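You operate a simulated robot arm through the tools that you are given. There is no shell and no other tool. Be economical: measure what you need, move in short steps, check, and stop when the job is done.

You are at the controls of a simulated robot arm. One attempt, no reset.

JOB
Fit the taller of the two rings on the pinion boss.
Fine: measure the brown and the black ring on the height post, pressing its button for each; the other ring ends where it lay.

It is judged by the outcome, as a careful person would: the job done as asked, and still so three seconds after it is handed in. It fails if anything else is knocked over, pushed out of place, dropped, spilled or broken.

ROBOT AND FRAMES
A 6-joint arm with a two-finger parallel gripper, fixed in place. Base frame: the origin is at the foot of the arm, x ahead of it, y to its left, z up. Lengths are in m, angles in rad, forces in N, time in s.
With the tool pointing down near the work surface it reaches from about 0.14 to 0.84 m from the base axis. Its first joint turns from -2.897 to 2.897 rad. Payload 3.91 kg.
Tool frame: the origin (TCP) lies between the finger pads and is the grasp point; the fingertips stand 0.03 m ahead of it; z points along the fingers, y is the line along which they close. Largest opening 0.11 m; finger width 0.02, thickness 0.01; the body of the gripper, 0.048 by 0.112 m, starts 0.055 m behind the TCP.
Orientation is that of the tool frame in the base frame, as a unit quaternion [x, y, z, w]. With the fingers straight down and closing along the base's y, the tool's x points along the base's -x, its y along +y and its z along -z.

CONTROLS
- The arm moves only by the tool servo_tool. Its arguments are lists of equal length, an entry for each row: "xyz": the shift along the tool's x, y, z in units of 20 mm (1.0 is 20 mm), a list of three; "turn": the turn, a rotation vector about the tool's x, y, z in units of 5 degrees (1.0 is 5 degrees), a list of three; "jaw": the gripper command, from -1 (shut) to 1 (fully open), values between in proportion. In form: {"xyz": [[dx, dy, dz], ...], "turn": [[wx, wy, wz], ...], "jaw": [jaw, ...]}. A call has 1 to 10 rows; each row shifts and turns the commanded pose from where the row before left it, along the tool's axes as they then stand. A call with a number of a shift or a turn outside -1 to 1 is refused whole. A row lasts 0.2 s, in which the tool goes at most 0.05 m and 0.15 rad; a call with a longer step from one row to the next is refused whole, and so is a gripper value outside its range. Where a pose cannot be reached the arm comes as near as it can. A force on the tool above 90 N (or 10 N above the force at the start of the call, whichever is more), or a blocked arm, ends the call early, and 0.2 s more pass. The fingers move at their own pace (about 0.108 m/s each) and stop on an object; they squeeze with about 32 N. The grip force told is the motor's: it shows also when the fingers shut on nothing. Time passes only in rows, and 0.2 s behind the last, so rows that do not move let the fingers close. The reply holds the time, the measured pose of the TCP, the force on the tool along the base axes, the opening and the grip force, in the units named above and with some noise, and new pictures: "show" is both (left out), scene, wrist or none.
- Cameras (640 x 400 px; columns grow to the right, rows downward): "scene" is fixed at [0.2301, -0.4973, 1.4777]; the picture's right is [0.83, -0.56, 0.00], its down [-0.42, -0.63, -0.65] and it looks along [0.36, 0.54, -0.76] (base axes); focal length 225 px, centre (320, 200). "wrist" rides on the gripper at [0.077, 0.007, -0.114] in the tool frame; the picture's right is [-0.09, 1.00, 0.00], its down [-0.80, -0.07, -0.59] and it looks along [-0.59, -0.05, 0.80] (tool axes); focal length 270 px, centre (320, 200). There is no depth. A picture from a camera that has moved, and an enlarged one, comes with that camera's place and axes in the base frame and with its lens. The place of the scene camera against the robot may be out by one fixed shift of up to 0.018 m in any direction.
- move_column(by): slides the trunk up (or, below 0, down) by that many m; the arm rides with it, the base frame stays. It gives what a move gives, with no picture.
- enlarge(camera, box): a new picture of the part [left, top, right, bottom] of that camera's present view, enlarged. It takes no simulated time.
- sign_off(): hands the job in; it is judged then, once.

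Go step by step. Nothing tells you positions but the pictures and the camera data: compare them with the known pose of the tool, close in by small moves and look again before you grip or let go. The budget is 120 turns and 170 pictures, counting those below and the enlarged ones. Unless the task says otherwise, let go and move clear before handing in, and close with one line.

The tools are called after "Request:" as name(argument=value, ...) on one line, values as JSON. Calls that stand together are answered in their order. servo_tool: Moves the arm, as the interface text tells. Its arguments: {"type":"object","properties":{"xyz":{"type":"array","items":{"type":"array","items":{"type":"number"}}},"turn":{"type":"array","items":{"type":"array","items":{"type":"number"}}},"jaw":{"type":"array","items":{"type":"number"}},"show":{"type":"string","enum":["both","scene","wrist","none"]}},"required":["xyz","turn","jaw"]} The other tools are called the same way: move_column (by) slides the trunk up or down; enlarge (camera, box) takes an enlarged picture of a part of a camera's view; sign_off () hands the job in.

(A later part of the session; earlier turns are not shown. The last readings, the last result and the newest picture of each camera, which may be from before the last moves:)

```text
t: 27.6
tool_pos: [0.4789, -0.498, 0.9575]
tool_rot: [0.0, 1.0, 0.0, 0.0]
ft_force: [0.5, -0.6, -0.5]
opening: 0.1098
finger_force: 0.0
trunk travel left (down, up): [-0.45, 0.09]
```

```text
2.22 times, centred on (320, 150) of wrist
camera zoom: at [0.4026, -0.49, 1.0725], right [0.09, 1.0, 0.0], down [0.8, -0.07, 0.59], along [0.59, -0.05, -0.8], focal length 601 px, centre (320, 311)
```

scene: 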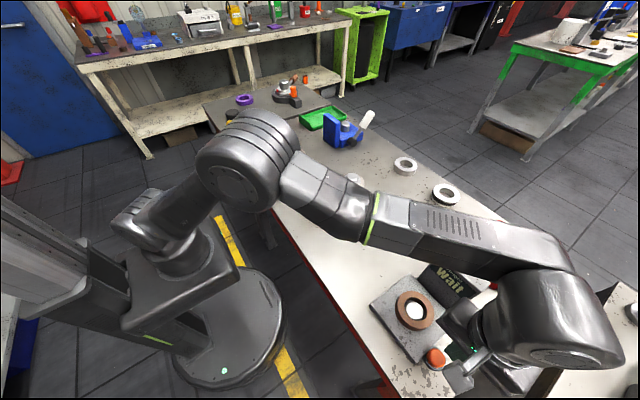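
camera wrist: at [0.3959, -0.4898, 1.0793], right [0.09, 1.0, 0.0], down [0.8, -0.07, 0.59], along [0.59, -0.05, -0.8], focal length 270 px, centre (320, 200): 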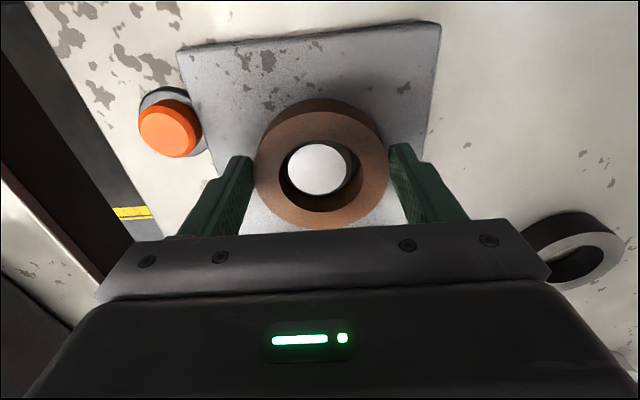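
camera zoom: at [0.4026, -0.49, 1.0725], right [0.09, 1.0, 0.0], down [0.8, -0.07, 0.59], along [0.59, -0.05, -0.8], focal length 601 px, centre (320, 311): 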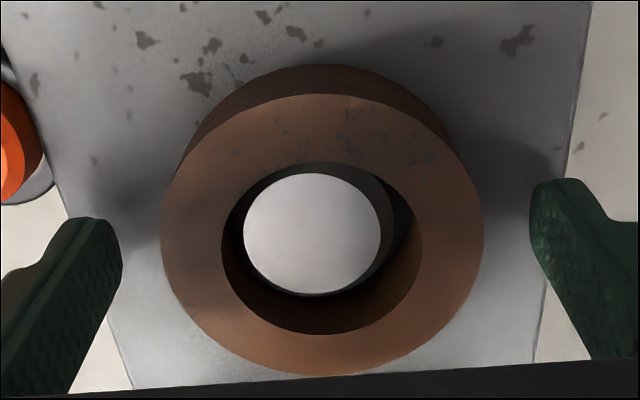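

Now the ring is in the same relation to the fingers as in the first grasp. Close and lift.

Request:
servo_tool(xyz=[[0, 0, 0], [0, 0, 0], [0, 0, 0], [0, 0, -0.5], [0, 0, -1], [0, 0, -1], [0, 0, -1], [0, 0, -1], [0, 0, 0]], turn=[[0, 0, 0], [0, 0, 0], [0, 0, 0], [0, 0, 0], [0, 0, 0], [0, 0, 0], [0, 0, 0], [0, 0, 0], [0, 0, 0]], jaw=[-1, -1, -1, -1, -1, -1, -1, -1, -1])

```text
t: 29.6
tool_pos: [0.4787, -0.4986, 1.0492]
tool_rot: [0.0, 1.0, 0.0, 0.0]
ft_force: [-1.2, 0.0, -1.1]
opening: 0.0793
finger_force: 32.2
trunk travel left (down, up): [-0.45, 0.09]
camera wrist: at [0.402, -0.4902, 1.1636], right [0.09, 1.0, 0.0], down [0.8, -0.07, 0.59], along [0.59, -0.05, -0.8], focal length 270 px, centre (320, 200)
```

scene: 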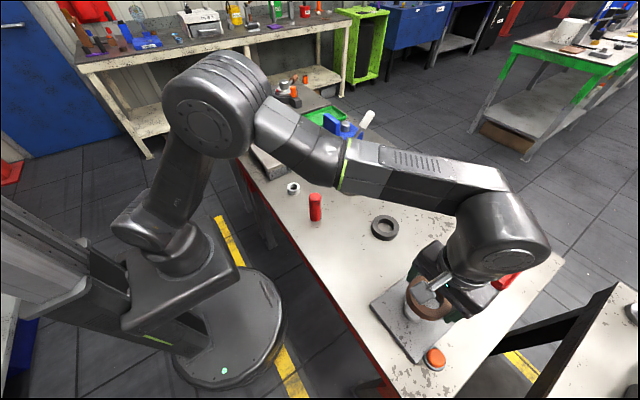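
wrist: 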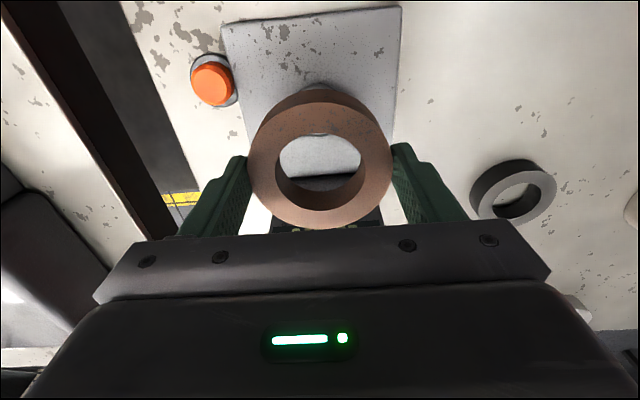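

I carry brown back to where it lay (TCP 0.441,-0.289).

Request:
servo_tool(xyz=[[0.192, 1, 0], [0.192, 1, 0], [0.192, 1, 0], [0.192, 1, 0], [0.192, 1, 0], [0.192, 1, 0], [0.192, 1, 0], [0.192, 1, 0], [0.192, 1, 0], [0.192, 1, 0]], turn=[[0, 0, 0], [0, 0, 0], [0, 0, 0], [0, 0, 0], [0, 0, 0], [0, 0, 0], [0, 0, 0], [0, 0, 0], [0, 0, 0], [0, 0, 0]], jaw=[-1, -1, -1, -1, -1, -1, -1, -1, -1, -1], show="none")

Request:
servo_tool(xyz=[[0, 0.49, 0], [0, 0, 1], [0, 0, 1], [0, 0, 1], [0, 0, 1], [0, 0, 0.8], [0, 0, 0.3], [0, 0, 0]], turn=[[0, 0, 0], [0, 0, 0], [0, 0, 0], [0, 0, 0], [0, 0, 0], [0, 0, 0], [0, 0, 0], [0, 0, 0]], jaw=[-1, -1, -1, -1, -1, -1, -1, -1])

```text
t: 31.8
tool_pos: [0.4404, -0.2991, 1.0489]
tool_rot: [0.001, 1.0, 0.0, 0.0]
ft_force: [-0.6, -0.4, -1.9]
opening: 0.0793
finger_force: 32.0
trunk travel left (down, up): [-0.45, 0.09]
```

```text
t: 33.6
tool_pos: [0.4418, -0.2896, 0.9462]
tool_rot: [0.0, 1.0, -0.001, -0.001]
ft_force: [-0.2, -1.3, -2.1]
opening: 0.0791
finger_force: 31.7
trunk travel left (down, up): [-0.45, 0.09]
camera wrist: at [0.3655, -0.2804, 1.0604], right [0.09, 1.0, 0.0], down [0.8, -0.07, 0.59], along [0.59, -0.05, -0.8], focal length 270 px, centre (320, 200)
```

scene: 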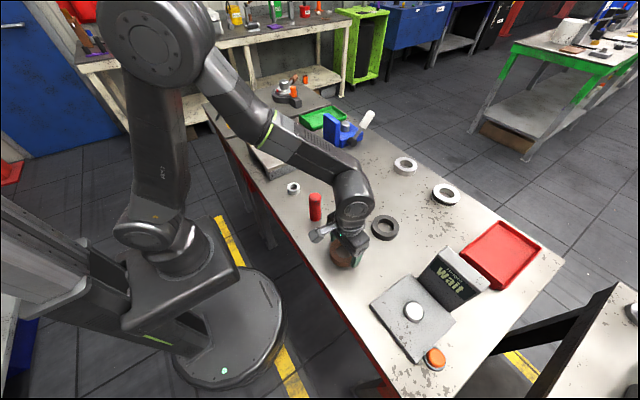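
wrist: 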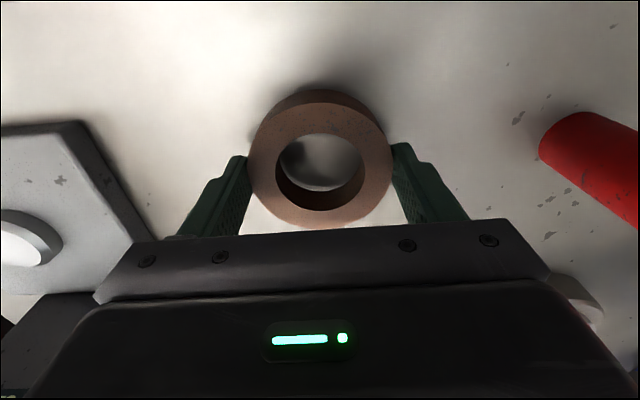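

I lower the last millimetres until contact.

Request:
servo_tool(xyz=[[0, 0, 0.2], [0, 0, 0.15], [0, 0, 0]], turn=[[0, 0, 0], [0, 0, 0], [0, 0, 0]], jaw=[-1, -1, -1], show="none")

```text
t: 34.4
tool_pos: [0.4416, -0.2878, 0.9394]
tool_rot: [0.0, 1.0, 0.0, 0.0]
ft_force: [0.4, -0.2, -2.3]
opening: 0.0793
finger_force: 32.0
trunk travel left (down, up): [-0.45, 0.09]
```

Request:
servo_tool(xyz=[[0, 0, 0.1], [0, 0, 0]], turn=[[0, 0, 0], [0, 0, 0]], jaw=[-1, -1], show="none")

```text
t: 35.0
tool_pos: [0.4403, -0.2885, 0.9378]
tool_rot: [0.0, 1.0, 0.0, 0.0]
ft_force: [1.4, 0.8, 6.2]
opening: 0.0792
finger_force: 32.3
trunk travel left (down, up): [-0.45, 0.09]
```

Contact with the table. I release, rise, and move over the black ring.

Request:
servo_tool(xyz=[[0, 0, 0], [0, 0, 0], [0, 0, -1], [0, 0, -1], [0, 0, -1], [0, 0, -1]], turn=[[0, 0, 0], [0, 0, 0], [0, 0, 0], [0, 0, 0], [0, 0, 0], [0, 0, 0]], jaw=[1, 1, 1, 1, 1, 1], show="wrist")

Request:
servo_tool(xyz=[[-0.92, 0, 0], [-0.92, 0, 0], [-0.92, 0, 0], [-0.92, 0, 0], [-0.92, 0, 0], [-0.92, 0, 0], [-0.92, 0, 0], [-0.92, 0.09, 0], [0, 0, 0.8], [0, 0, 0]], turn=[[0, 0, 0], [0, 0, 0], [0, 0, 0], [0, 0, 0], [0, 0, 0], [0, 0, 0], [0, 0, 0], [0, 0, 0], [0, 0, 0], [0, 0, 0]], jaw=[1, 1, 1, 1, 1, 1, 1, 1, 1, 1])

Request:
enlarge(camera="wrist", box=[200, 60, 440, 240])

```text
t: 36.4
tool_pos: [0.4421, -0.288, 1.0185]
tool_rot: [0.0, 1.0, 0.0, 0.001]
ft_force: [-0.1, -0.8, 0.0]
opening: 0.1099
finger_force: 0.1
trunk travel left (down, up): [-0.45, 0.09]
camera wrist: at [0.365, -0.2798, 1.1329], right [0.09, 1.0, 0.0], down [0.8, -0.07, 0.59], along [0.59, -0.05, -0.8], focal length 270 px, centre (320, 200)
```

wrist: 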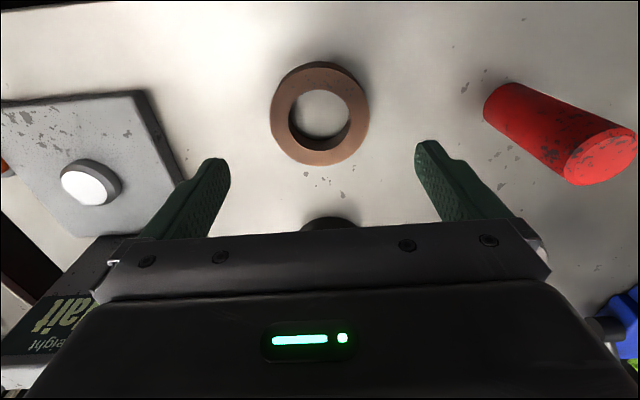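

```text
t: 38.6
tool_pos: [0.5894, -0.2885, 1.0016]
tool_rot: [0.0, 1.0, 0.0, 0.0]
ft_force: [-0.8, -0.8, -0.6]
opening: 0.11
finger_force: 0.0
trunk travel left (down, up): [-0.45, 0.09]
camera wrist: at [0.5123, -0.2793, 1.1156], right [0.09, 1.0, 0.0], down [0.8, -0.07, 0.59], along [0.59, -0.05, -0.8], focal length 270 px, centre (320, 200)
```

scene: 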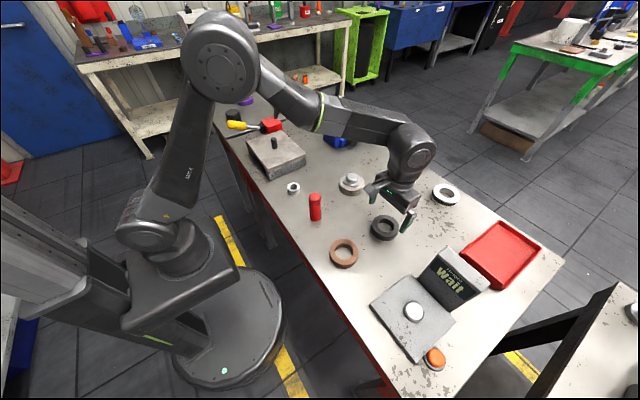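
wrist: 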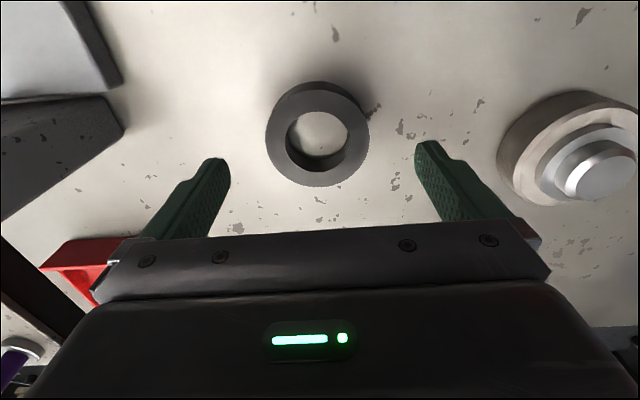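

```text
2.22 times, centred on (320, 150) of wrist
camera zoom: at [0.5123, -0.2793, 1.1156], right [0.09, 1.0, 0.0], down [0.8, -0.07, 0.59], along [0.59, -0.05, -0.8], focal length 601 px, centre (320, 311)
```

zoom: 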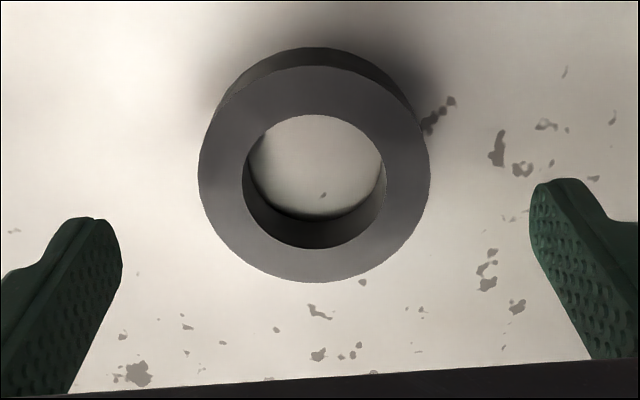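

Black ring is ~10 mm ahead and 3 mm to −y of the tool. I correct, lower and check.

Request:
servo_tool(xyz=[[-0.52, -0.15, 0], [0, 0, 0.8], [0, 0, 0.8], [0, 0, 0.8], [0, 0, 0.7], [0, 0, 0]], turn=[[0, 0, 0], [0, 0, 0], [0, 0, 0], [0, 0, 0], [0, 0, 0], [0, 0, 0]], jaw=[1, 1, 1, 1, 1, 1], show="none")

Request:
enlarge(camera="wrist", box=[220, 60, 420, 240])

```text
t: 40.0
tool_pos: [0.6001, -0.2897, 0.9385]
tool_rot: [-0.001, 1.0, 0.0, 0.0]
ft_force: [0.5, 0.4, 0.8]
opening: 0.1098
finger_force: 0.0
trunk travel left (down, up): [-0.45, 0.09]
```

```text
2.22 times, centred on (320, 150) of wrist
camera zoom: at [0.5232, -0.2813, 1.0537], right [0.09, 1.0, 0.0], down [0.8, -0.07, 0.59], along [0.59, -0.05, -0.8], focal length 601 px, centre (320, 311)
```

zoom: 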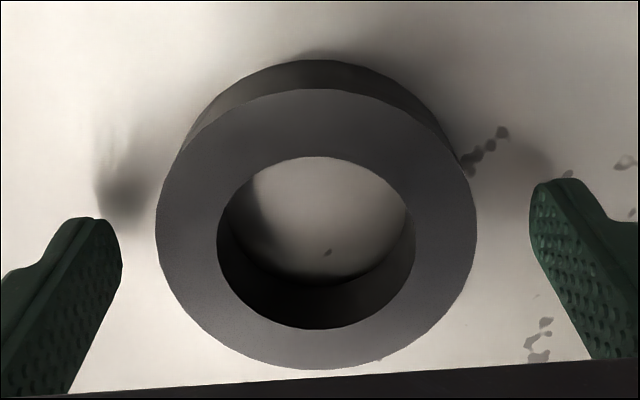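

Well aligned. Nudge, close, lift, and carry to the post moving x first.

Request:
servo_tool(xyz=[[0, -0.05, 0.05], [0, 0, 0], [0, 0, 0], [0, 0, 0], [0, 0, -0.5], [0, 0, -1], [0, 0, -1], [0, 0, -1], [0, 0, -1], [0, 0, -0.5]], turn=[[0, 0, 0], [0, 0, 0], [0, 0, 0], [0, 0, 0], [0, 0, 0], [0, 0, 0], [0, 0, 0], [0, 0, 0], [0, 0, 0], [0, 0, 0]], jaw=[1, -1, -1, -1, -1, -1, -1, -1, -1, -1])

Request:
servo_tool(xyz=[[1, 0, 0], [1, 0, 0], [1, -1, 0], [1, -1, 0], [1, -1, 0], [1, -1, 0], [0, -1, 0], [0, -1, 0], [0, -1, 0], [0, -1, 0]], turn=[[0, 0, 0], [0, 0, 0], [0, 0, 0], [0, 0, 0], [0, 0, 0], [0, 0, 0], [0, 0, 0], [0, 0, 0], [0, 0, 0], [0, 0, 0]], jaw=[-1, -1, -1, -1, -1, -1, -1, -1, -1, -1], show="none")

```text
t: 42.2
tool_pos: [0.6, -0.2897, 1.0403]
tool_rot: [0.0, 1.0, 0.0, -0.001]
ft_force: [-0.7, -0.1, -2.6]
opening: 0.0794
finger_force: 31.9
trunk travel left (down, up): [-0.45, 0.09]
camera wrist: at [0.5229, -0.2814, 1.1536], right [0.09, 1.0, 0.0], down [0.8, -0.07, 0.59], along [0.59, -0.05, -0.8], focal length 270 px, centre (320, 200)
```

scene: 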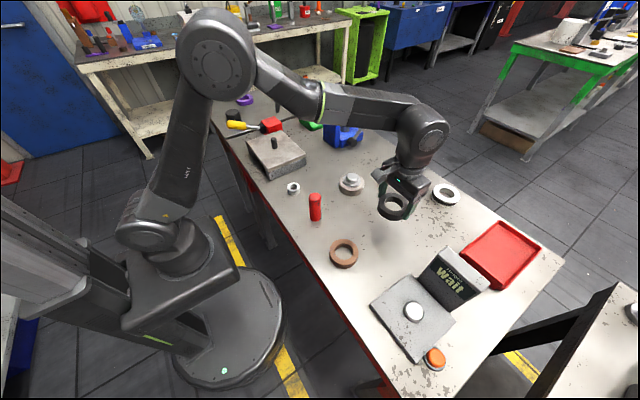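
wrist: 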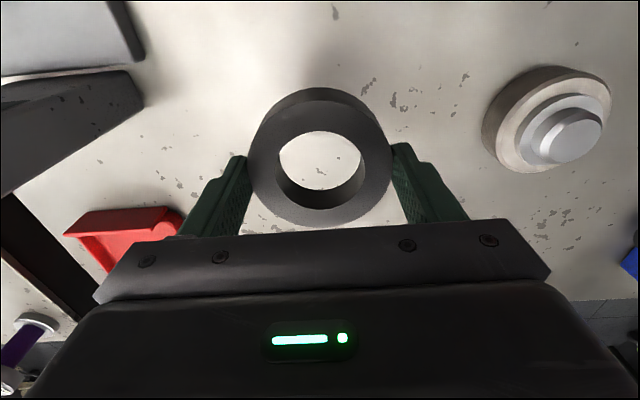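

```text
t: 44.4
tool_pos: [0.4808, -0.4516, 1.0371]
tool_rot: [0.001, 1.0, 0.0, 0.0]
ft_force: [0.0, 0.2, -1.8]
opening: 0.0794
finger_force: 31.8
trunk travel left (down, up): [-0.45, 0.09]
```

Continue to above the post and look through the bore.

Request:
servo_tool(xyz=[[0, -0.83, 0], [0, -0.82, 0], [0, -0.82, 0], [0, 0, 0.9], [0, 0, 0.9], [0, 0, 0.6], [0, 0, 0]], turn=[[0, 0, 0], [0, 0, 0], [0, 0, 0], [0, 0, 0], [0, 0, 0], [0, 0, 0], [0, 0, 0]], jaw=[-1, -1, -1, -1, -1, -1, -1], show="none")

Request:
enlarge(camera="wrist", box=[220, 60, 420, 240])

```text
t: 46.0
tool_pos: [0.4785, -0.5007, 0.9882]
tool_rot: [0.0, 1.0, 0.0, 0.0]
ft_force: [-0.5, -0.8, -2.0]
opening: 0.0792
finger_force: 32.7
trunk travel left (down, up): [-0.45, 0.09]
```

```text
2.22 times, centred on (320, 150) of wrist
camera zoom: at [0.4029, -0.4921, 1.1034], right [0.09, 1.0, 0.0], down [0.8, -0.07, 0.59], along [0.59, -0.05, -0.8], focal length 601 px, centre (320, 311)
```

zoom: 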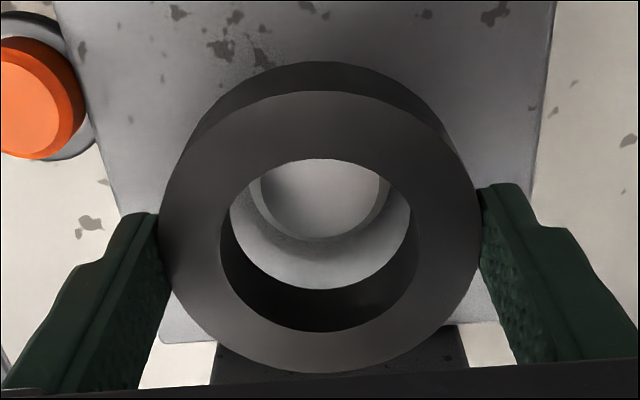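

Centred in y. I lower in steps.

Request:
servo_tool(xyz=[[0, 0, 0.5], [0, 0, 0.35], [0, 0, 0.25], [0, 0, 0]], turn=[[0, 0, 0], [0, 0, 0], [0, 0, 0], [0, 0, 0]], jaw=[-1, -1, -1, -1], show="none")

Request:
enlarge(camera="wrist", box=[220, 60, 420, 240])

```text
t: 47.0
tool_pos: [0.4783, -0.5007, 0.9684]
tool_rot: [0.0, 1.0, 0.0, -0.001]
ft_force: [-0.7, 0.5, -2.5]
opening: 0.0793
finger_force: 32.4
trunk travel left (down, up): [-0.45, 0.09]
```

```text
2.22 times, centred on (320, 150) of wrist
camera zoom: at [0.4022, -0.492, 1.0816], right [0.09, 1.0, 0.0], down [0.8, -0.07, 0.59], along [0.59, -0.05, -0.8], focal length 601 px, centre (320, 311)
```

zoom: 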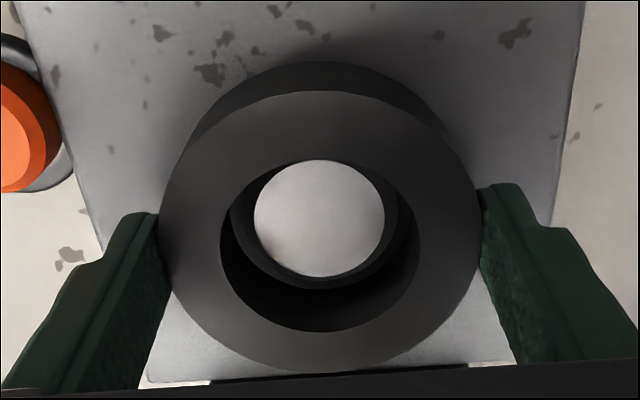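

Request:
servo_tool(xyz=[[0, 0, 0.2], [0, 0, 0.15], [0, 0, 0]], turn=[[0, 0, 0], [0, 0, 0], [0, 0, 0]], jaw=[-1, -1, -1], show="none")

```text
t: 47.8
tool_pos: [0.4779, -0.5006, 0.961]
tool_rot: [0.0, 1.0, 0.0, 0.001]
ft_force: [0.6, 0.2, -1.6]
opening: 0.0792
finger_force: 32.0
trunk travel left (down, up): [-0.45, 0.09]
```

No jam this time; the ring passes lower than before. I continue.

Request:
servo_tool(xyz=[[0, 0, 0.15], [0, 0, 0.1], [0, 0, 0]], turn=[[0, 0, 0], [0, 0, 0], [0, 0, 0]], jaw=[-1, -1, -1], show="none")

```text
t: 48.6
tool_pos: [0.4781, -0.5001, 0.9585]
tool_rot: [-0.001, 1.0, -0.002, 0.001]
ft_force: [2.5, -2.9, 13.2]
opening: 0.0792
finger_force: 32.2
trunk travel left (down, up): [-0.45, 0.09]
```

Seated on the plate. Release, rise, and go press the button.

Request:
servo_tool(xyz=[[0, 0, -0.12], [0, 0, 0], [0, 0, 0], [0, 0, -1], [0, 0, -1], [0, 0, -1], [0, 0, -1]], turn=[[0, 0, 0], [0, 0, 0], [0, 0, 0], [0, 0, 0], [0, 0, 0], [0, 0, 0], [0, 0, 0]], jaw=[-1, 1, 1, 1, 1, 1, 1], show="wrist")

Request:
servo_tool(xyz=[[0.318, -0.848, 0], [0.318, -0.848, 0], [0.318, -0.848, 0], [0.318, -0.848, 0], [0.318, -0.848, 0], [0, 0, 0.9], [0, 0, 0.9], [0, 0, 0.9], [0, 0, 0.8], [0, 0, 0]], turn=[[0, 0, 0], [0, 0, 0], [0, 0, 0], [0, 0, 0], [0, 0, 0], [0, 0, 0], [0, 0, 0], [0, 0, 0], [0, 0, 0], [0, 0, 0]], jaw=[1, -1, -1, -1, -1, -1, -1, -1, -1, -1], show="wrist")

```text
t: 50.2
tool_pos: [0.4802, -0.4974, 1.0392]
tool_rot: [-0.001, 1.0, 0.0, 0.0]
ft_force: [0.1, -0.2, 0.8]
opening: 0.1103
finger_force: 0.1
trunk travel left (down, up): [-0.45, 0.09]
camera wrist: at [0.4025, -0.49, 1.153], right [0.09, 1.0, 0.0], down [0.8, -0.07, 0.59], along [0.59, -0.05, -0.8], focal length 270 px, centre (320, 200)
```

wrist: 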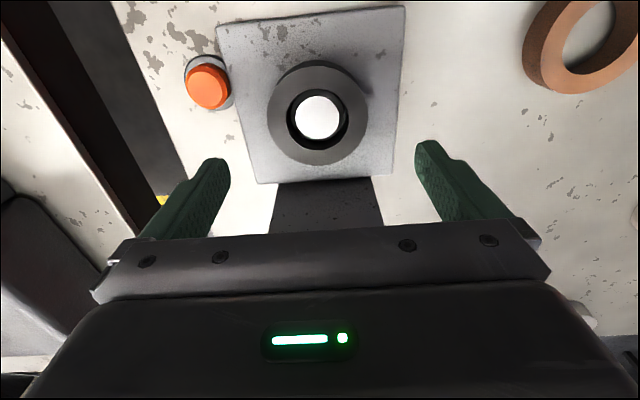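

```text
t: 52.4
tool_pos: [0.4476, -0.583, 0.9684]
tool_rot: [0.0, 1.0, 0.001, 0.0]
ft_force: [0.7, 0.0, 0.5]
opening: 0.0
finger_force: 32.3
trunk travel left (down, up): [-0.45, 0.09]
camera wrist: at [0.3706, -0.5762, 1.0827], right [0.09, 1.0, 0.0], down [0.8, -0.07, 0.59], along [0.59, -0.05, -0.8], focal length 270 px, centre (320, 200)
```

wrist: 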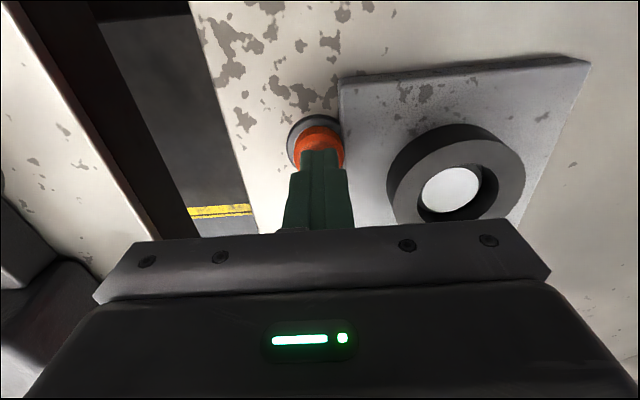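

I press as before and then rise to read.

Request:
servo_tool(xyz=[[0, 0, 0.4], [0, 0, 0.2], [0, 0, 0.22], [0, 0, 0], [0, 0, 0]], turn=[[0, 0, 0], [0, 0, 0], [0, 0, 0], [0, 0, 0], [0, 0, 0]], jaw=[-1, -1, -1, -1, -1], show="none")

Request:
servo_tool(xyz=[[0, 0, -0.5], [0, 0, -1], [0, 0, -1], [0, 0, -1], [0, 0, -1], [0, 0, 0]], turn=[[0, 0, 0], [0, 0, 0], [0, 0, 0], [0, 0, 0], [0, 0, 0], [0, 0, 0]], jaw=[-1, -1, -1, -1, -1, -1], show="none")

Request:
enlarge(camera="scene", box=[400, 230, 520, 330])

```text
t: 53.6
tool_pos: [0.4463, -0.5841, 0.9551]
tool_rot: [-0.001, 1.0, -0.003, 0.001]
ft_force: [7.4, -4.2, 23.1]
opening: 0.0
finger_force: 32.6
trunk travel left (down, up): [-0.45, 0.09]
```

```text
t: 55.0
tool_pos: [0.4458, -0.5851, 1.042]
tool_rot: [0.001, 1.0, 0.0, -0.001]
ft_force: [0.1, 0.3, 0.9]
opening: 0.0001
finger_force: 31.7
trunk travel left (down, up): [-0.45, 0.09]
```

```text
4.00 times, centred on (460, 280) of scene
camera zoom: at [0.2301, -0.4973, 1.4777], right [0.83, -0.56, 0.0], down [-0.42, -0.63, -0.65], along [0.36, 0.54, -0.76], focal length 900 px, centre (-240, -120)
```

zoom: 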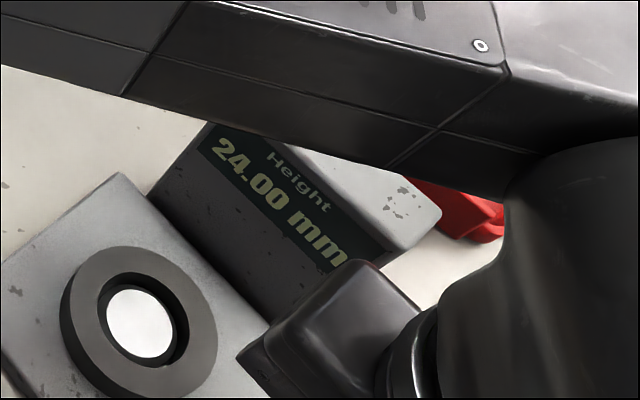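

Black reads 24.00 mm, brown 24.50 mm, so brown is the taller. Black goes back to where it lay: I regrip it.

Request:
servo_tool(xyz=[[-0.318, 0.84, 0], [-0.318, 0.84, 0], [-0.318, 0.84, 0], [-0.318, 0.84, 0], [-0.318, 0.84, 0], [0, 0, 0.9], [0, 0, 0.9], [0, 0, 0.9], [0, 0, 0.9], [0, 0, 0.58]], turn=[[0, 0, 0], [0, 0, 0], [0, 0, 0], [0, 0, 0], [0, 0, 0], [0, 0, 0], [0, 0, 0], [0, 0, 0], [0, 0, 0], [0, 0, 0]], jaw=[-1, -1, 1, 1, 1, 1, 1, 1, 1, 1], show="none")

Request:
enlarge(camera="wrist", box=[220, 60, 420, 240])

```text
t: 57.2
tool_pos: [0.4802, -0.5019, 0.958]
tool_rot: [0.0, 1.0, 0.001, 0.0]
ft_force: [-0.6, 0.1, -0.4]
opening: 0.1099
finger_force: 0.0
trunk travel left (down, up): [-0.45, 0.09]
```

```text
2.22 times, centred on (320, 150) of wrist
camera zoom: at [0.4031, -0.4934, 1.0737], right [0.09, 1.0, 0.0], down [0.8, -0.07, 0.59], along [0.59, -0.05, -0.8], focal length 601 px, centre (320, 311)
```

zoom: 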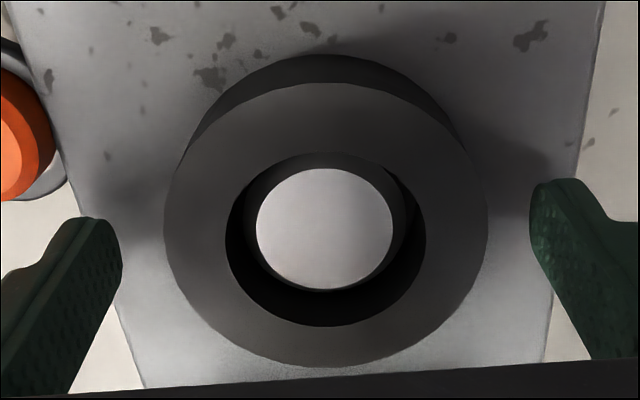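

Small correction, close and lift.

Request:
servo_tool(xyz=[[0.1, 0.07, 0], [0, 0, 0], [0, 0, 0], [0, 0, 0], [0, 0, -0.5], [0, 0, -1], [0, 0, -1], [0, 0, -1], [0, 0, -1], [0, 0, 0]], turn=[[0, 0, 0], [0, 0, 0], [0, 0, 0], [0, 0, 0], [0, 0, 0], [0, 0, 0], [0, 0, 0], [0, 0, 0], [0, 0, 0], [0, 0, 0]], jaw=[1, -1, -1, -1, -1, -1, -1, -1, -1, -1], show="wrist")

```text
t: 59.4
tool_pos: [0.476, -0.4992, 1.0483]
tool_rot: [0.0, 1.0, 0.0, 0.0]
ft_force: [-0.7, -0.9, -1.9]
opening: 0.0793
finger_force: 32.0
trunk travel left (down, up): [-0.45, 0.09]
camera wrist: at [0.3998, -0.4911, 1.1632], right [0.09, 1.0, 0.0], down [0.8, -0.07, 0.59], along [0.59, -0.05, -0.8], focal length 270 px, centre (320, 200)
```

wrist: 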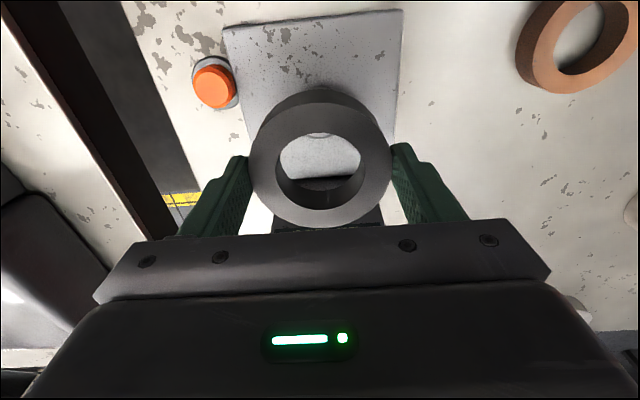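

Carrying black back home (0.599,-0.291), y first then x.

Request:
servo_tool(xyz=[[0, 1, 0], [0, 1, 0], [0, 1, 0], [0, 1, 0], [0, 1, 0], [-1, 1, 0], [-1, 1, 0], [-1, 1, 0], [-1, 1, 0], [-1, 1, 0]], turn=[[0, 0, 0], [0, 0, 0], [0, 0, 0], [0, 0, 0], [0, 0, 0], [0, 0, 0], [0, 0, 0], [0, 0, 0], [0, 0, 0], [0, 0, 0]], jaw=[-1, -1, -1, -1, -1, -1, -1, -1, -1, -1], show="none")

Request:
servo_tool(xyz=[[-0.55, 0.22, 0], [-0.55, 0.22, 0], [0, 0, 1], [0, 0, 1], [0, 0, 1], [0, 0, 1], [0, 0, 0.9], [0, 0, 0.4], [0, 0, 0]], turn=[[0, 0, 0], [0, 0, 0], [0, 0, 0], [0, 0, 0], [0, 0, 0], [0, 0, 0], [0, 0, 0], [0, 0, 0], [0, 0, 0]], jaw=[-1, -1, -1, -1, -1, -1, -1, -1, -1])

```text
t: 61.6
tool_pos: [0.5762, -0.2981, 1.0494]
tool_rot: [0.001, 1.0, 0.0, 0.001]
ft_force: [0.2, 0.5, -3.1]
opening: 0.0794
finger_force: 31.8
trunk travel left (down, up): [-0.45, 0.09]
```

```text
t: 63.6
tool_pos: [0.5992, -0.2924, 0.9433]
tool_rot: [0.0, 1.0, -0.001, 0.0]
ft_force: [-0.2, 0.8, -2.1]
opening: 0.0793
finger_force: 31.9
trunk travel left (down, up): [-0.45, 0.09]
camera wrist: at [0.5227, -0.2835, 1.0571], right [0.09, 1.0, 0.0], down [0.8, -0.07, 0.59], along [0.59, -0.05, -0.8], focal length 270 px, centre (320, 200)
```

scene: 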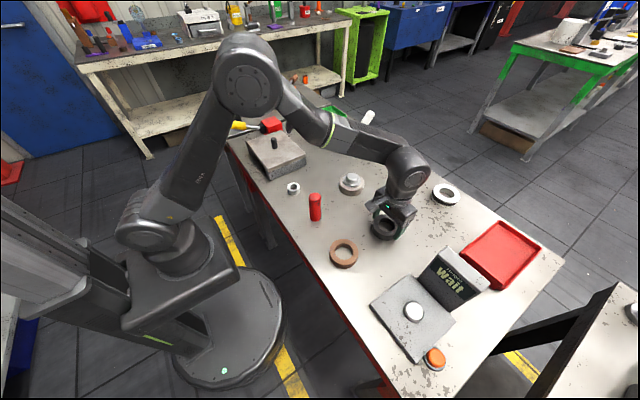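
wrist: 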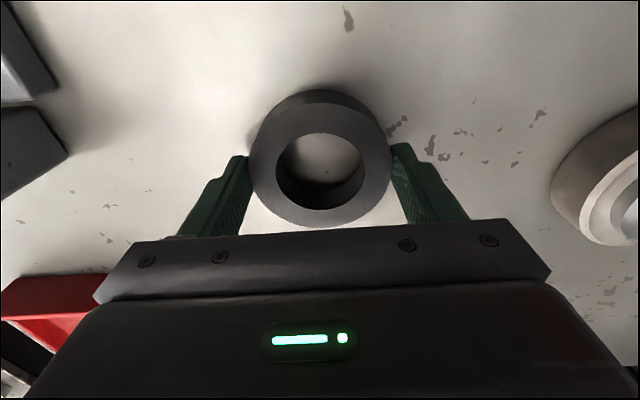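

Request:
servo_tool(xyz=[[0, 0, 0.15], [0, 0, 0.1], [0, 0, 0]], turn=[[0, 0, 0], [0, 0, 0], [0, 0, 0]], jaw=[-1, -1, -1], show="none")

```text
t: 64.4
tool_pos: [0.5988, -0.2908, 0.9388]
tool_rot: [-0.001, 1.0, -0.001, 0.002]
ft_force: [1.3, -3.2, 12.0]
opening: 0.0792
finger_force: 32.1
trunk travel left (down, up): [-0.45, 0.09]
```

Black is down. I release, rise, and look at the boss from near above before picking up brown.

Request:
servo_tool(xyz=[[0, 0, -0.1], [0, 0, 0], [0, 0, 0], [0, 0, -1], [0, 0, -1], [0, 0, -1], [0, 0, -1], [0, 0, -1], [0, 0, -1]], turn=[[0, 0, 0], [0, 0, 0], [0, 0, 0], [0, 0, 0], [0, 0, 0], [0, 0, 0], [0, 0, 0], [0, 0, 0], [0, 0, 0]], jaw=[-1, 1, 1, 1, 1, 1, 1, 1, 1], show="wrist")

Request:
servo_tool(xyz=[[0, 1, 0], [0, 1, 0], [0, 1, 0], [0, 1, 0], [0, 1, 0], [0, 1, 0], [0, 1, 0], [0, 1, 0], [0, 1, 0], [0, 1, 0]], turn=[[0, 0, 0], [0, 0, 0], [0, 0, 0], [0, 0, 0], [0, 0, 0], [0, 0, 0], [0, 0, 0], [0, 0, 0], [0, 0, 0], [0, 0, 0]], jaw=[1, 1, 1, 1, 1, 1, 1, 1, 1, 1])

Request:
enlarge(camera="wrist", box=[200, 40, 440, 240])

```text
t: 66.4
tool_pos: [0.599, -0.2899, 1.0604]
tool_rot: [-0.001, 1.0, 0.0, 0.001]
ft_force: [0.0, -1.1, 0.3]
opening: 0.11
finger_force: 0.0
trunk travel left (down, up): [-0.45, 0.09]
camera wrist: at [0.5226, -0.2818, 1.1745], right [0.09, 1.0, 0.0], down [0.8, -0.07, 0.59], along [0.59, -0.05, -0.8], focal length 270 px, centre (320, 200)
```

wrist: 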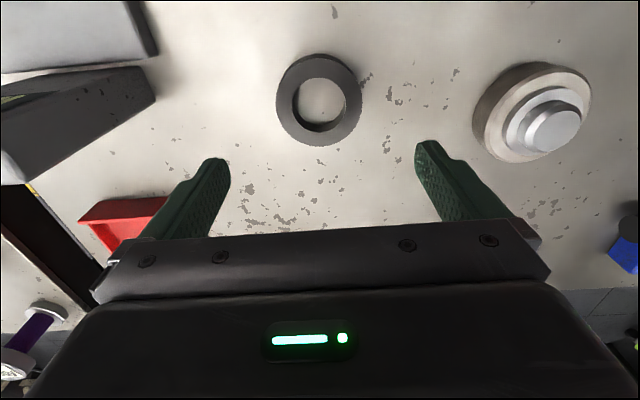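

```text
t: 68.6
tool_pos: [0.5985, -0.0913, 1.0592]
tool_rot: [0.0, 1.0, 0.0, 0.0]
ft_force: [0.5, 0.1, 0.6]
opening: 0.1102
finger_force: 0.1
trunk travel left (down, up): [-0.45, 0.09]
camera wrist: at [0.5219, -0.083, 1.174], right [0.09, 1.0, 0.0], down [0.8, -0.07, 0.59], along [0.59, -0.05, -0.8], focal length 270 px, centre (320, 200)
```

scene: 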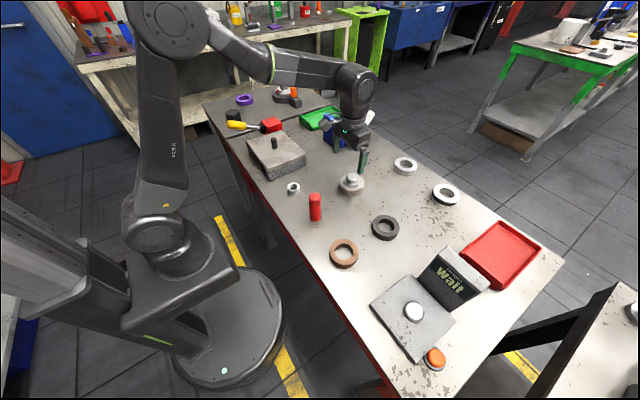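
wrist: 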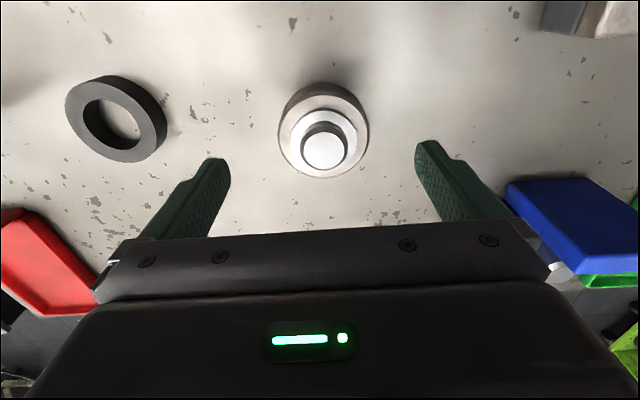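

```text
2.00 times, centred on (320, 140) of wrist
camera zoom: at [0.5219, -0.083, 1.174], right [0.09, 1.0, 0.0], down [0.8, -0.07, 0.59], along [0.59, -0.05, -0.8], focal length 541 px, centre (320, 320)
```

zoom: 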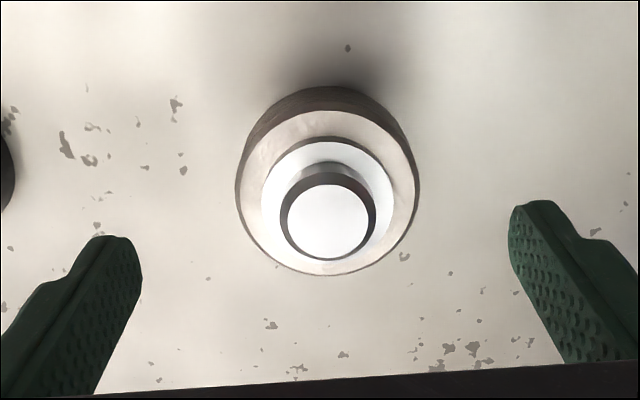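

Boss peg ≈(0.631,-0.090), peg top ≈0.95; its ~44 mm peg takes the ~49 mm bore. Now I fetch the brown ring.

Request:
servo_tool(xyz=[[0.788, -0.989, 0], [0.788, -0.989, 0], [0.788, -0.989, 0], [0.788, -0.989, 0], [0.788, -0.989, 0], [0.788, -0.989, 0], [0.788, -0.989, 0], [0.788, -0.989, 0], [0.788, -0.989, 0], [0.788, -0.989, 0]], turn=[[0, 0, 0], [0, 0, 0], [0, 0, 0], [0, 0, 0], [0, 0, 0], [0, 0, 0], [0, 0, 0], [0, 0, 0], [0, 0, 0], [0, 0, 0]], jaw=[1, 1, 1, 1, 1, 1, 1, 1, 1, 1], show="none")

Request:
servo_tool(xyz=[[0, 0, 1], [0, 0, 1], [0, 0, 1], [0, 0, 1], [0, 0, 1], [0, 0, 0.95], [0, 0, 0]], turn=[[0, 0, 0], [0, 0, 0], [0, 0, 0], [0, 0, 0], [0, 0, 0], [0, 0, 0], [0, 0, 0]], jaw=[1, 1, 1, 1, 1, 1, 1], show="none")

Request:
enlarge(camera="wrist", box=[220, 60, 420, 240])

```text
t: 70.8
tool_pos: [0.4409, -0.2892, 1.0598]
tool_rot: [0.0, 1.0, 0.0, 0.0]
ft_force: [-0.2, -0.6, 1.1]
opening: 0.11
finger_force: 0.0
trunk travel left (down, up): [-0.45, 0.09]
```

```text
t: 72.4
tool_pos: [0.4413, -0.2906, 0.9405]
tool_rot: [0.0, 1.0, 0.0, 0.0]
ft_force: [0.8, 0.6, -0.1]
opening: 0.1101
finger_force: 0.0
trunk travel left (down, up): [-0.45, 0.09]
```

```text
2.22 times, centred on (320, 150) of wrist
camera zoom: at [0.3645, -0.2817, 1.0544], right [0.09, 1.0, 0.0], down [0.8, -0.07, 0.59], along [0.59, -0.05, -0.8], focal length 601 px, centre (320, 311)
```

zoom: 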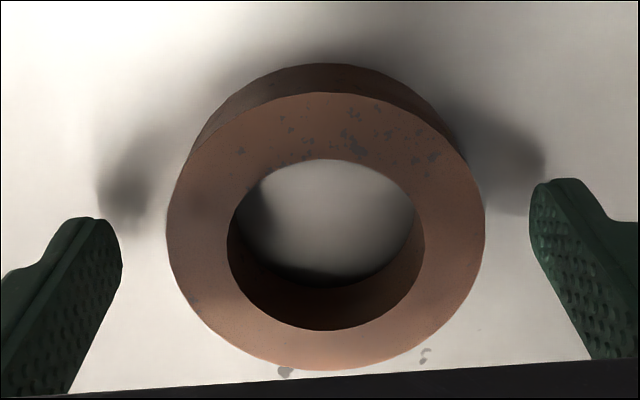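

Aligned; grip and lift brown.

Request:
servo_tool(xyz=[[0, 0.07, 0.1], [0, 0, 0], [0, 0, 0], [0, 0, 0], [0, 0, -0.5], [0, 0, -1], [0, 0, -1], [0, 0, -1], [0, 0, -1], [0, 0, -1]], turn=[[0, 0, 0], [0, 0, 0], [0, 0, 0], [0, 0, 0], [0, 0, 0], [0, 0, 0], [0, 0, 0], [0, 0, 0], [0, 0, 0], [0, 0, 0]], jaw=[1, -1, -1, -1, -1, -1, -1, -1, -1, -1], show="wrist")

Request:
servo_tool(xyz=[[-0.95, 0.98, 0], [-0.95, 0.98, 0], [-0.95, 0.98, 0], [-0.95, 0.98, 0], [-0.95, 0.98, 0], [-0.95, 0.98, 0], [-0.95, 0.98, 0], [-0.95, 0.98, 0], [-0.95, 0.98, 0], [-0.95, 0.98, 0]], turn=[[0, 0, 0], [0, 0, 0], [0, 0, 0], [0, 0, 0], [0, 0, 0], [0, 0, 0], [0, 0, 0], [0, 0, 0], [0, 0, 0], [0, 0, 0]], jaw=[-1, -1, -1, -1, -1, -1, -1, -1, -1, -1])

Request:
enlarge(camera="wrist", box=[220, 60, 420, 240])

```text
t: 74.6
tool_pos: [0.4416, -0.2861, 1.05]
tool_rot: [-0.001, 1.0, 0.0, 0.001]
ft_force: [-0.7, 0.6, -2.8]
opening: 0.0793
finger_force: 31.8
trunk travel left (down, up): [-0.45, 0.09]
camera wrist: at [0.365, -0.2786, 1.1639], right [0.09, 1.0, 0.0], down [0.8, -0.07, 0.59], along [0.59, -0.05, -0.8], focal length 270 px, centre (320, 200)
```

wrist: 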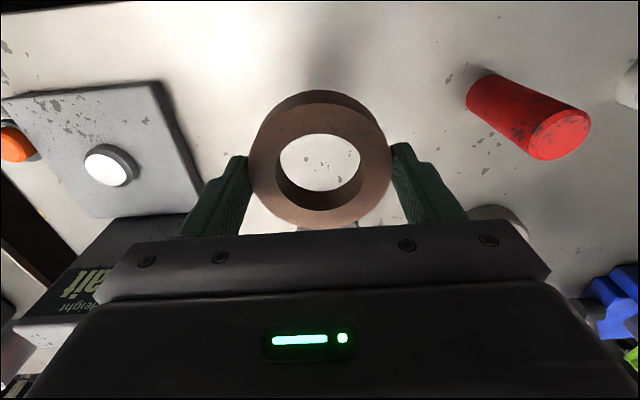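

```text
t: 76.8
tool_pos: [0.6313, -0.0908, 1.0483]
tool_rot: [0.0, 1.0, 0.0, -0.001]
ft_force: [0.0, 0.0, -1.9]
opening: 0.0792
finger_force: 31.7
trunk travel left (down, up): [-0.45, 0.09]
camera wrist: at [0.5549, -0.0831, 1.1631], right [0.09, 1.0, 0.0], down [0.8, -0.07, 0.59], along [0.59, -0.05, -0.8], focal length 270 px, centre (320, 200)
```

scene: 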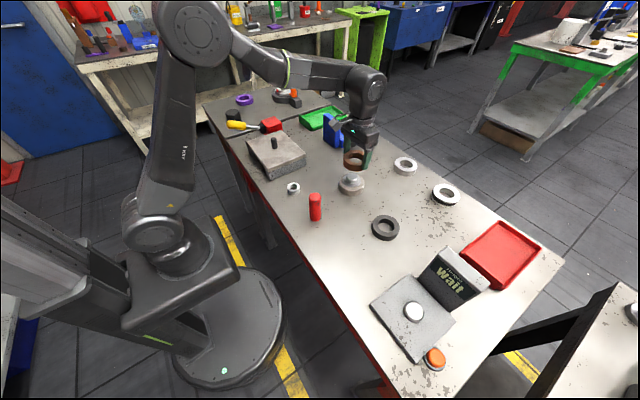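
wrist: 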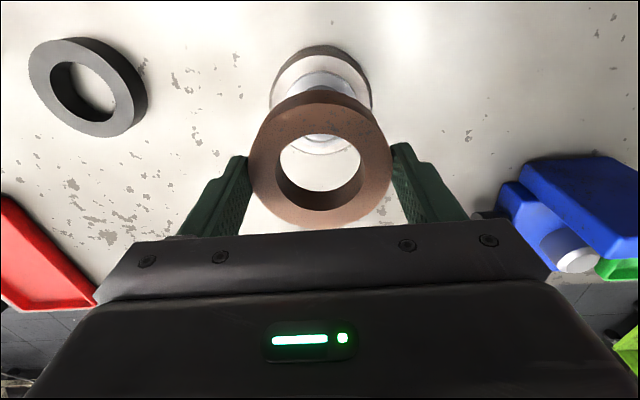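

```text
2.22 times, centred on (320, 150) of wrist
camera zoom: at [0.5549, -0.0831, 1.1631], right [0.09, 1.0, 0.0], down [0.8, -0.07, 0.59], along [0.59, -0.05, -0.8], focal length 601 px, centre (320, 311)
```

zoom: 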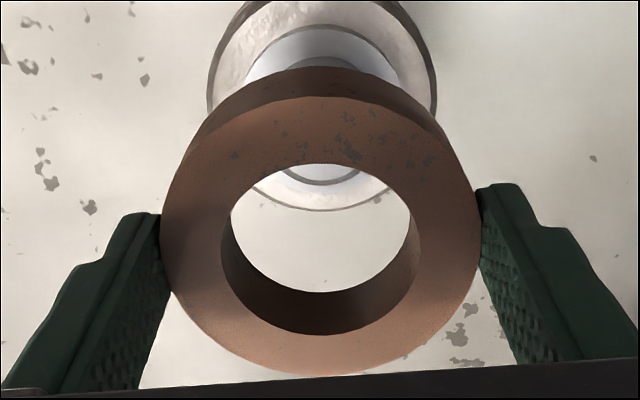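

Aligned in y. I lower to just above the peg and look through the bore.

Request:
servo_tool(xyz=[[0, 0.03, 0.8], [0, 0, 0.8], [0, 0, 0.7], [0, 0, 0]], turn=[[0, 0, 0], [0, 0, 0], [0, 0, 0], [0, 0, 0]], jaw=[-1, -1, -1, -1], show="none")

Request:
enlarge(camera="wrist", box=[220, 60, 420, 240])

Request:
enlarge(camera="scene", box=[320, 130, 400, 200])

```text
t: 77.8
tool_pos: [0.6313, -0.0898, 1.002]
tool_rot: [0.0, 1.0, 0.0, 0.0]
ft_force: [0.2, -0.2, -2.1]
opening: 0.0794
finger_force: 31.5
trunk travel left (down, up): [-0.45, 0.09]
```

```text
2.22 times, centred on (320, 150) of wrist
camera zoom: at [0.5543, -0.0829, 1.116], right [0.09, 1.0, 0.0], down [0.8, -0.07, 0.59], along [0.59, -0.05, -0.8], focal length 601 px, centre (320, 311)
```

zoom: 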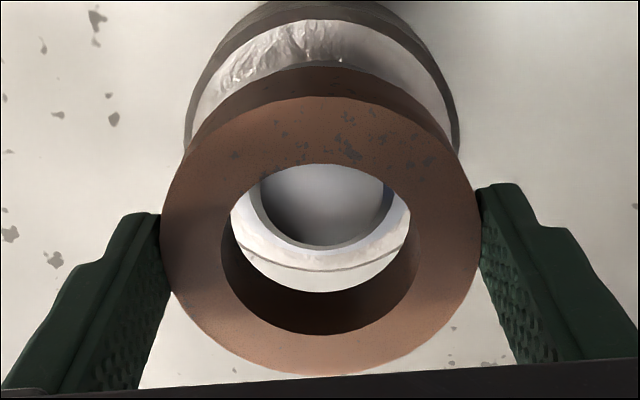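

```text
5.71 times, centred on (360, 165) of scene
camera zoom: at [0.2301, -0.4973, 1.4777], right [0.83, -0.56, 0.0], down [-0.42, -0.63, -0.65], along [0.36, 0.54, -0.76], focal length 1286 px, centre (91, 400)
```

zoom: 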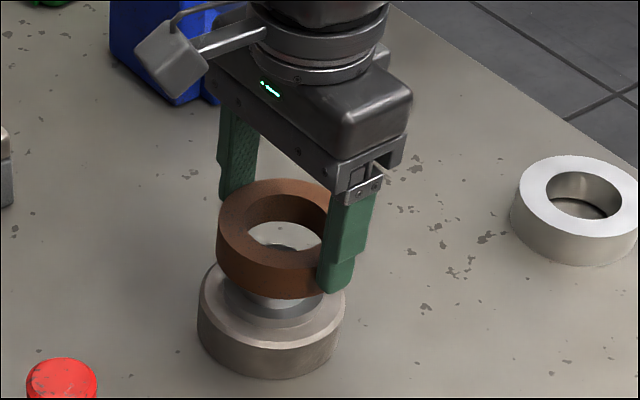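

Nearly centred; +1 mm in y, lower 8 mm more and recheck.

Request:
servo_tool(xyz=[[0, 0.04, 0.4], [0, 0, 0]], turn=[[0, 0, 0], [0, 0, 0]], jaw=[-1, -1], show="none")

Request:
enlarge(camera="wrist", box=[250, 90, 390, 220])

Request:
enlarge(camera="scene", box=[330, 140, 380, 200])

```text
t: 78.4
tool_pos: [0.6309, -0.0901, 0.9949]
tool_rot: [0.0, 1.0, 0.0, 0.001]
ft_force: [0.4, -1.1, -1.5]
opening: 0.0794
finger_force: 32.0
trunk travel left (down, up): [-0.45, 0.09]
```

```text
3.08 times, centred on (320, 155) of wrist
camera zoom: at [0.5546, -0.0819, 1.1086], right [0.09, 1.0, 0.0], down [0.8, -0.07, 0.59], along [0.59, -0.05, -0.8], focal length 832 px, centre (320, 338)
```

zoom: 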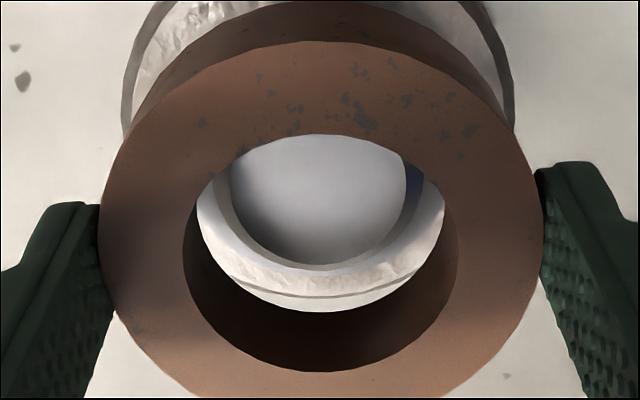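

```text
6.67 times, centred on (355, 170) of scene
camera zoom: at [0.2301, -0.4973, 1.4777], right [0.83, -0.56, 0.0], down [-0.42, -0.63, -0.65], along [0.36, 0.54, -0.76], focal length 1501 px, centre (87, 400)
```

zoom: 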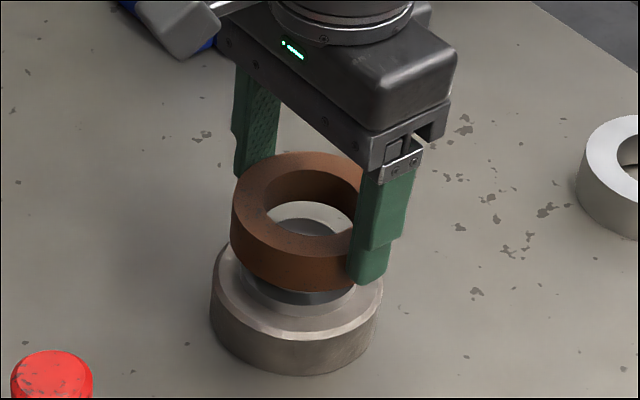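

Alignment matches the good post approach. Lowering gently onto the peg.

Request:
servo_tool(xyz=[[0, 0, 0.3], [0, 0, 0.3], [0, 0, 0]], turn=[[0, 0, 0], [0, 0, 0], [0, 0, 0]], jaw=[-1, -1, -1], show="none")

Request:
enlarge(camera="wrist", box=[250, 90, 390, 220])

```text
t: 79.2
tool_pos: [0.6314, -0.0891, 0.9818]
tool_rot: [0.001, 1.0, 0.0, 0.0]
ft_force: [-0.1, 0.1, -1.6]
opening: 0.0792
finger_force: 32.2
trunk travel left (down, up): [-0.45, 0.09]
```

```text
3.08 times, centred on (320, 155) of wrist
camera zoom: at [0.5547, -0.0814, 1.0969], right [0.09, 1.0, 0.0], down [0.8, -0.07, 0.59], along [0.59, -0.05, -0.8], focal length 832 px, centre (320, 338)
```

zoom: 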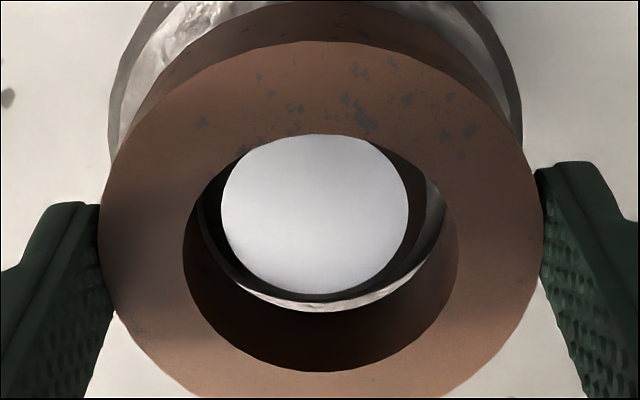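

Request:
servo_tool(xyz=[[0, -0.03, 0.2], [0, 0, 0.15], [0, 0, 0]], turn=[[0, 0, 0], [0, 0, 0], [0, 0, 0]], jaw=[-1, -1, -1], show="none")

Request:
enlarge(camera="wrist", box=[250, 90, 390, 220])

```text
t: 80.0
tool_pos: [0.6297, -0.091, 0.9773]
tool_rot: [0.001, 1.0, 0.0, 0.001]
ft_force: [2.4, 1.4, 9.5]
opening: 0.0791
finger_force: 31.5
trunk travel left (down, up): [-0.45, 0.09]
```

```text
3.08 times, centred on (320, 155) of wrist
camera zoom: at [0.5543, -0.0825, 1.0912], right [0.09, 1.0, 0.0], down [0.8, -0.07, 0.6], along [0.59, -0.05, -0.8], focal length 832 px, centre (320, 338)
```

zoom: 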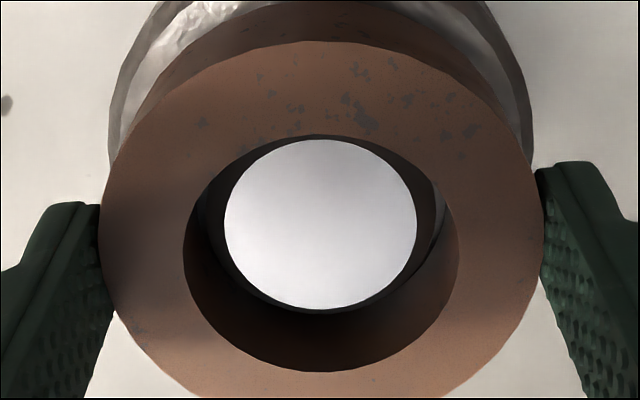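

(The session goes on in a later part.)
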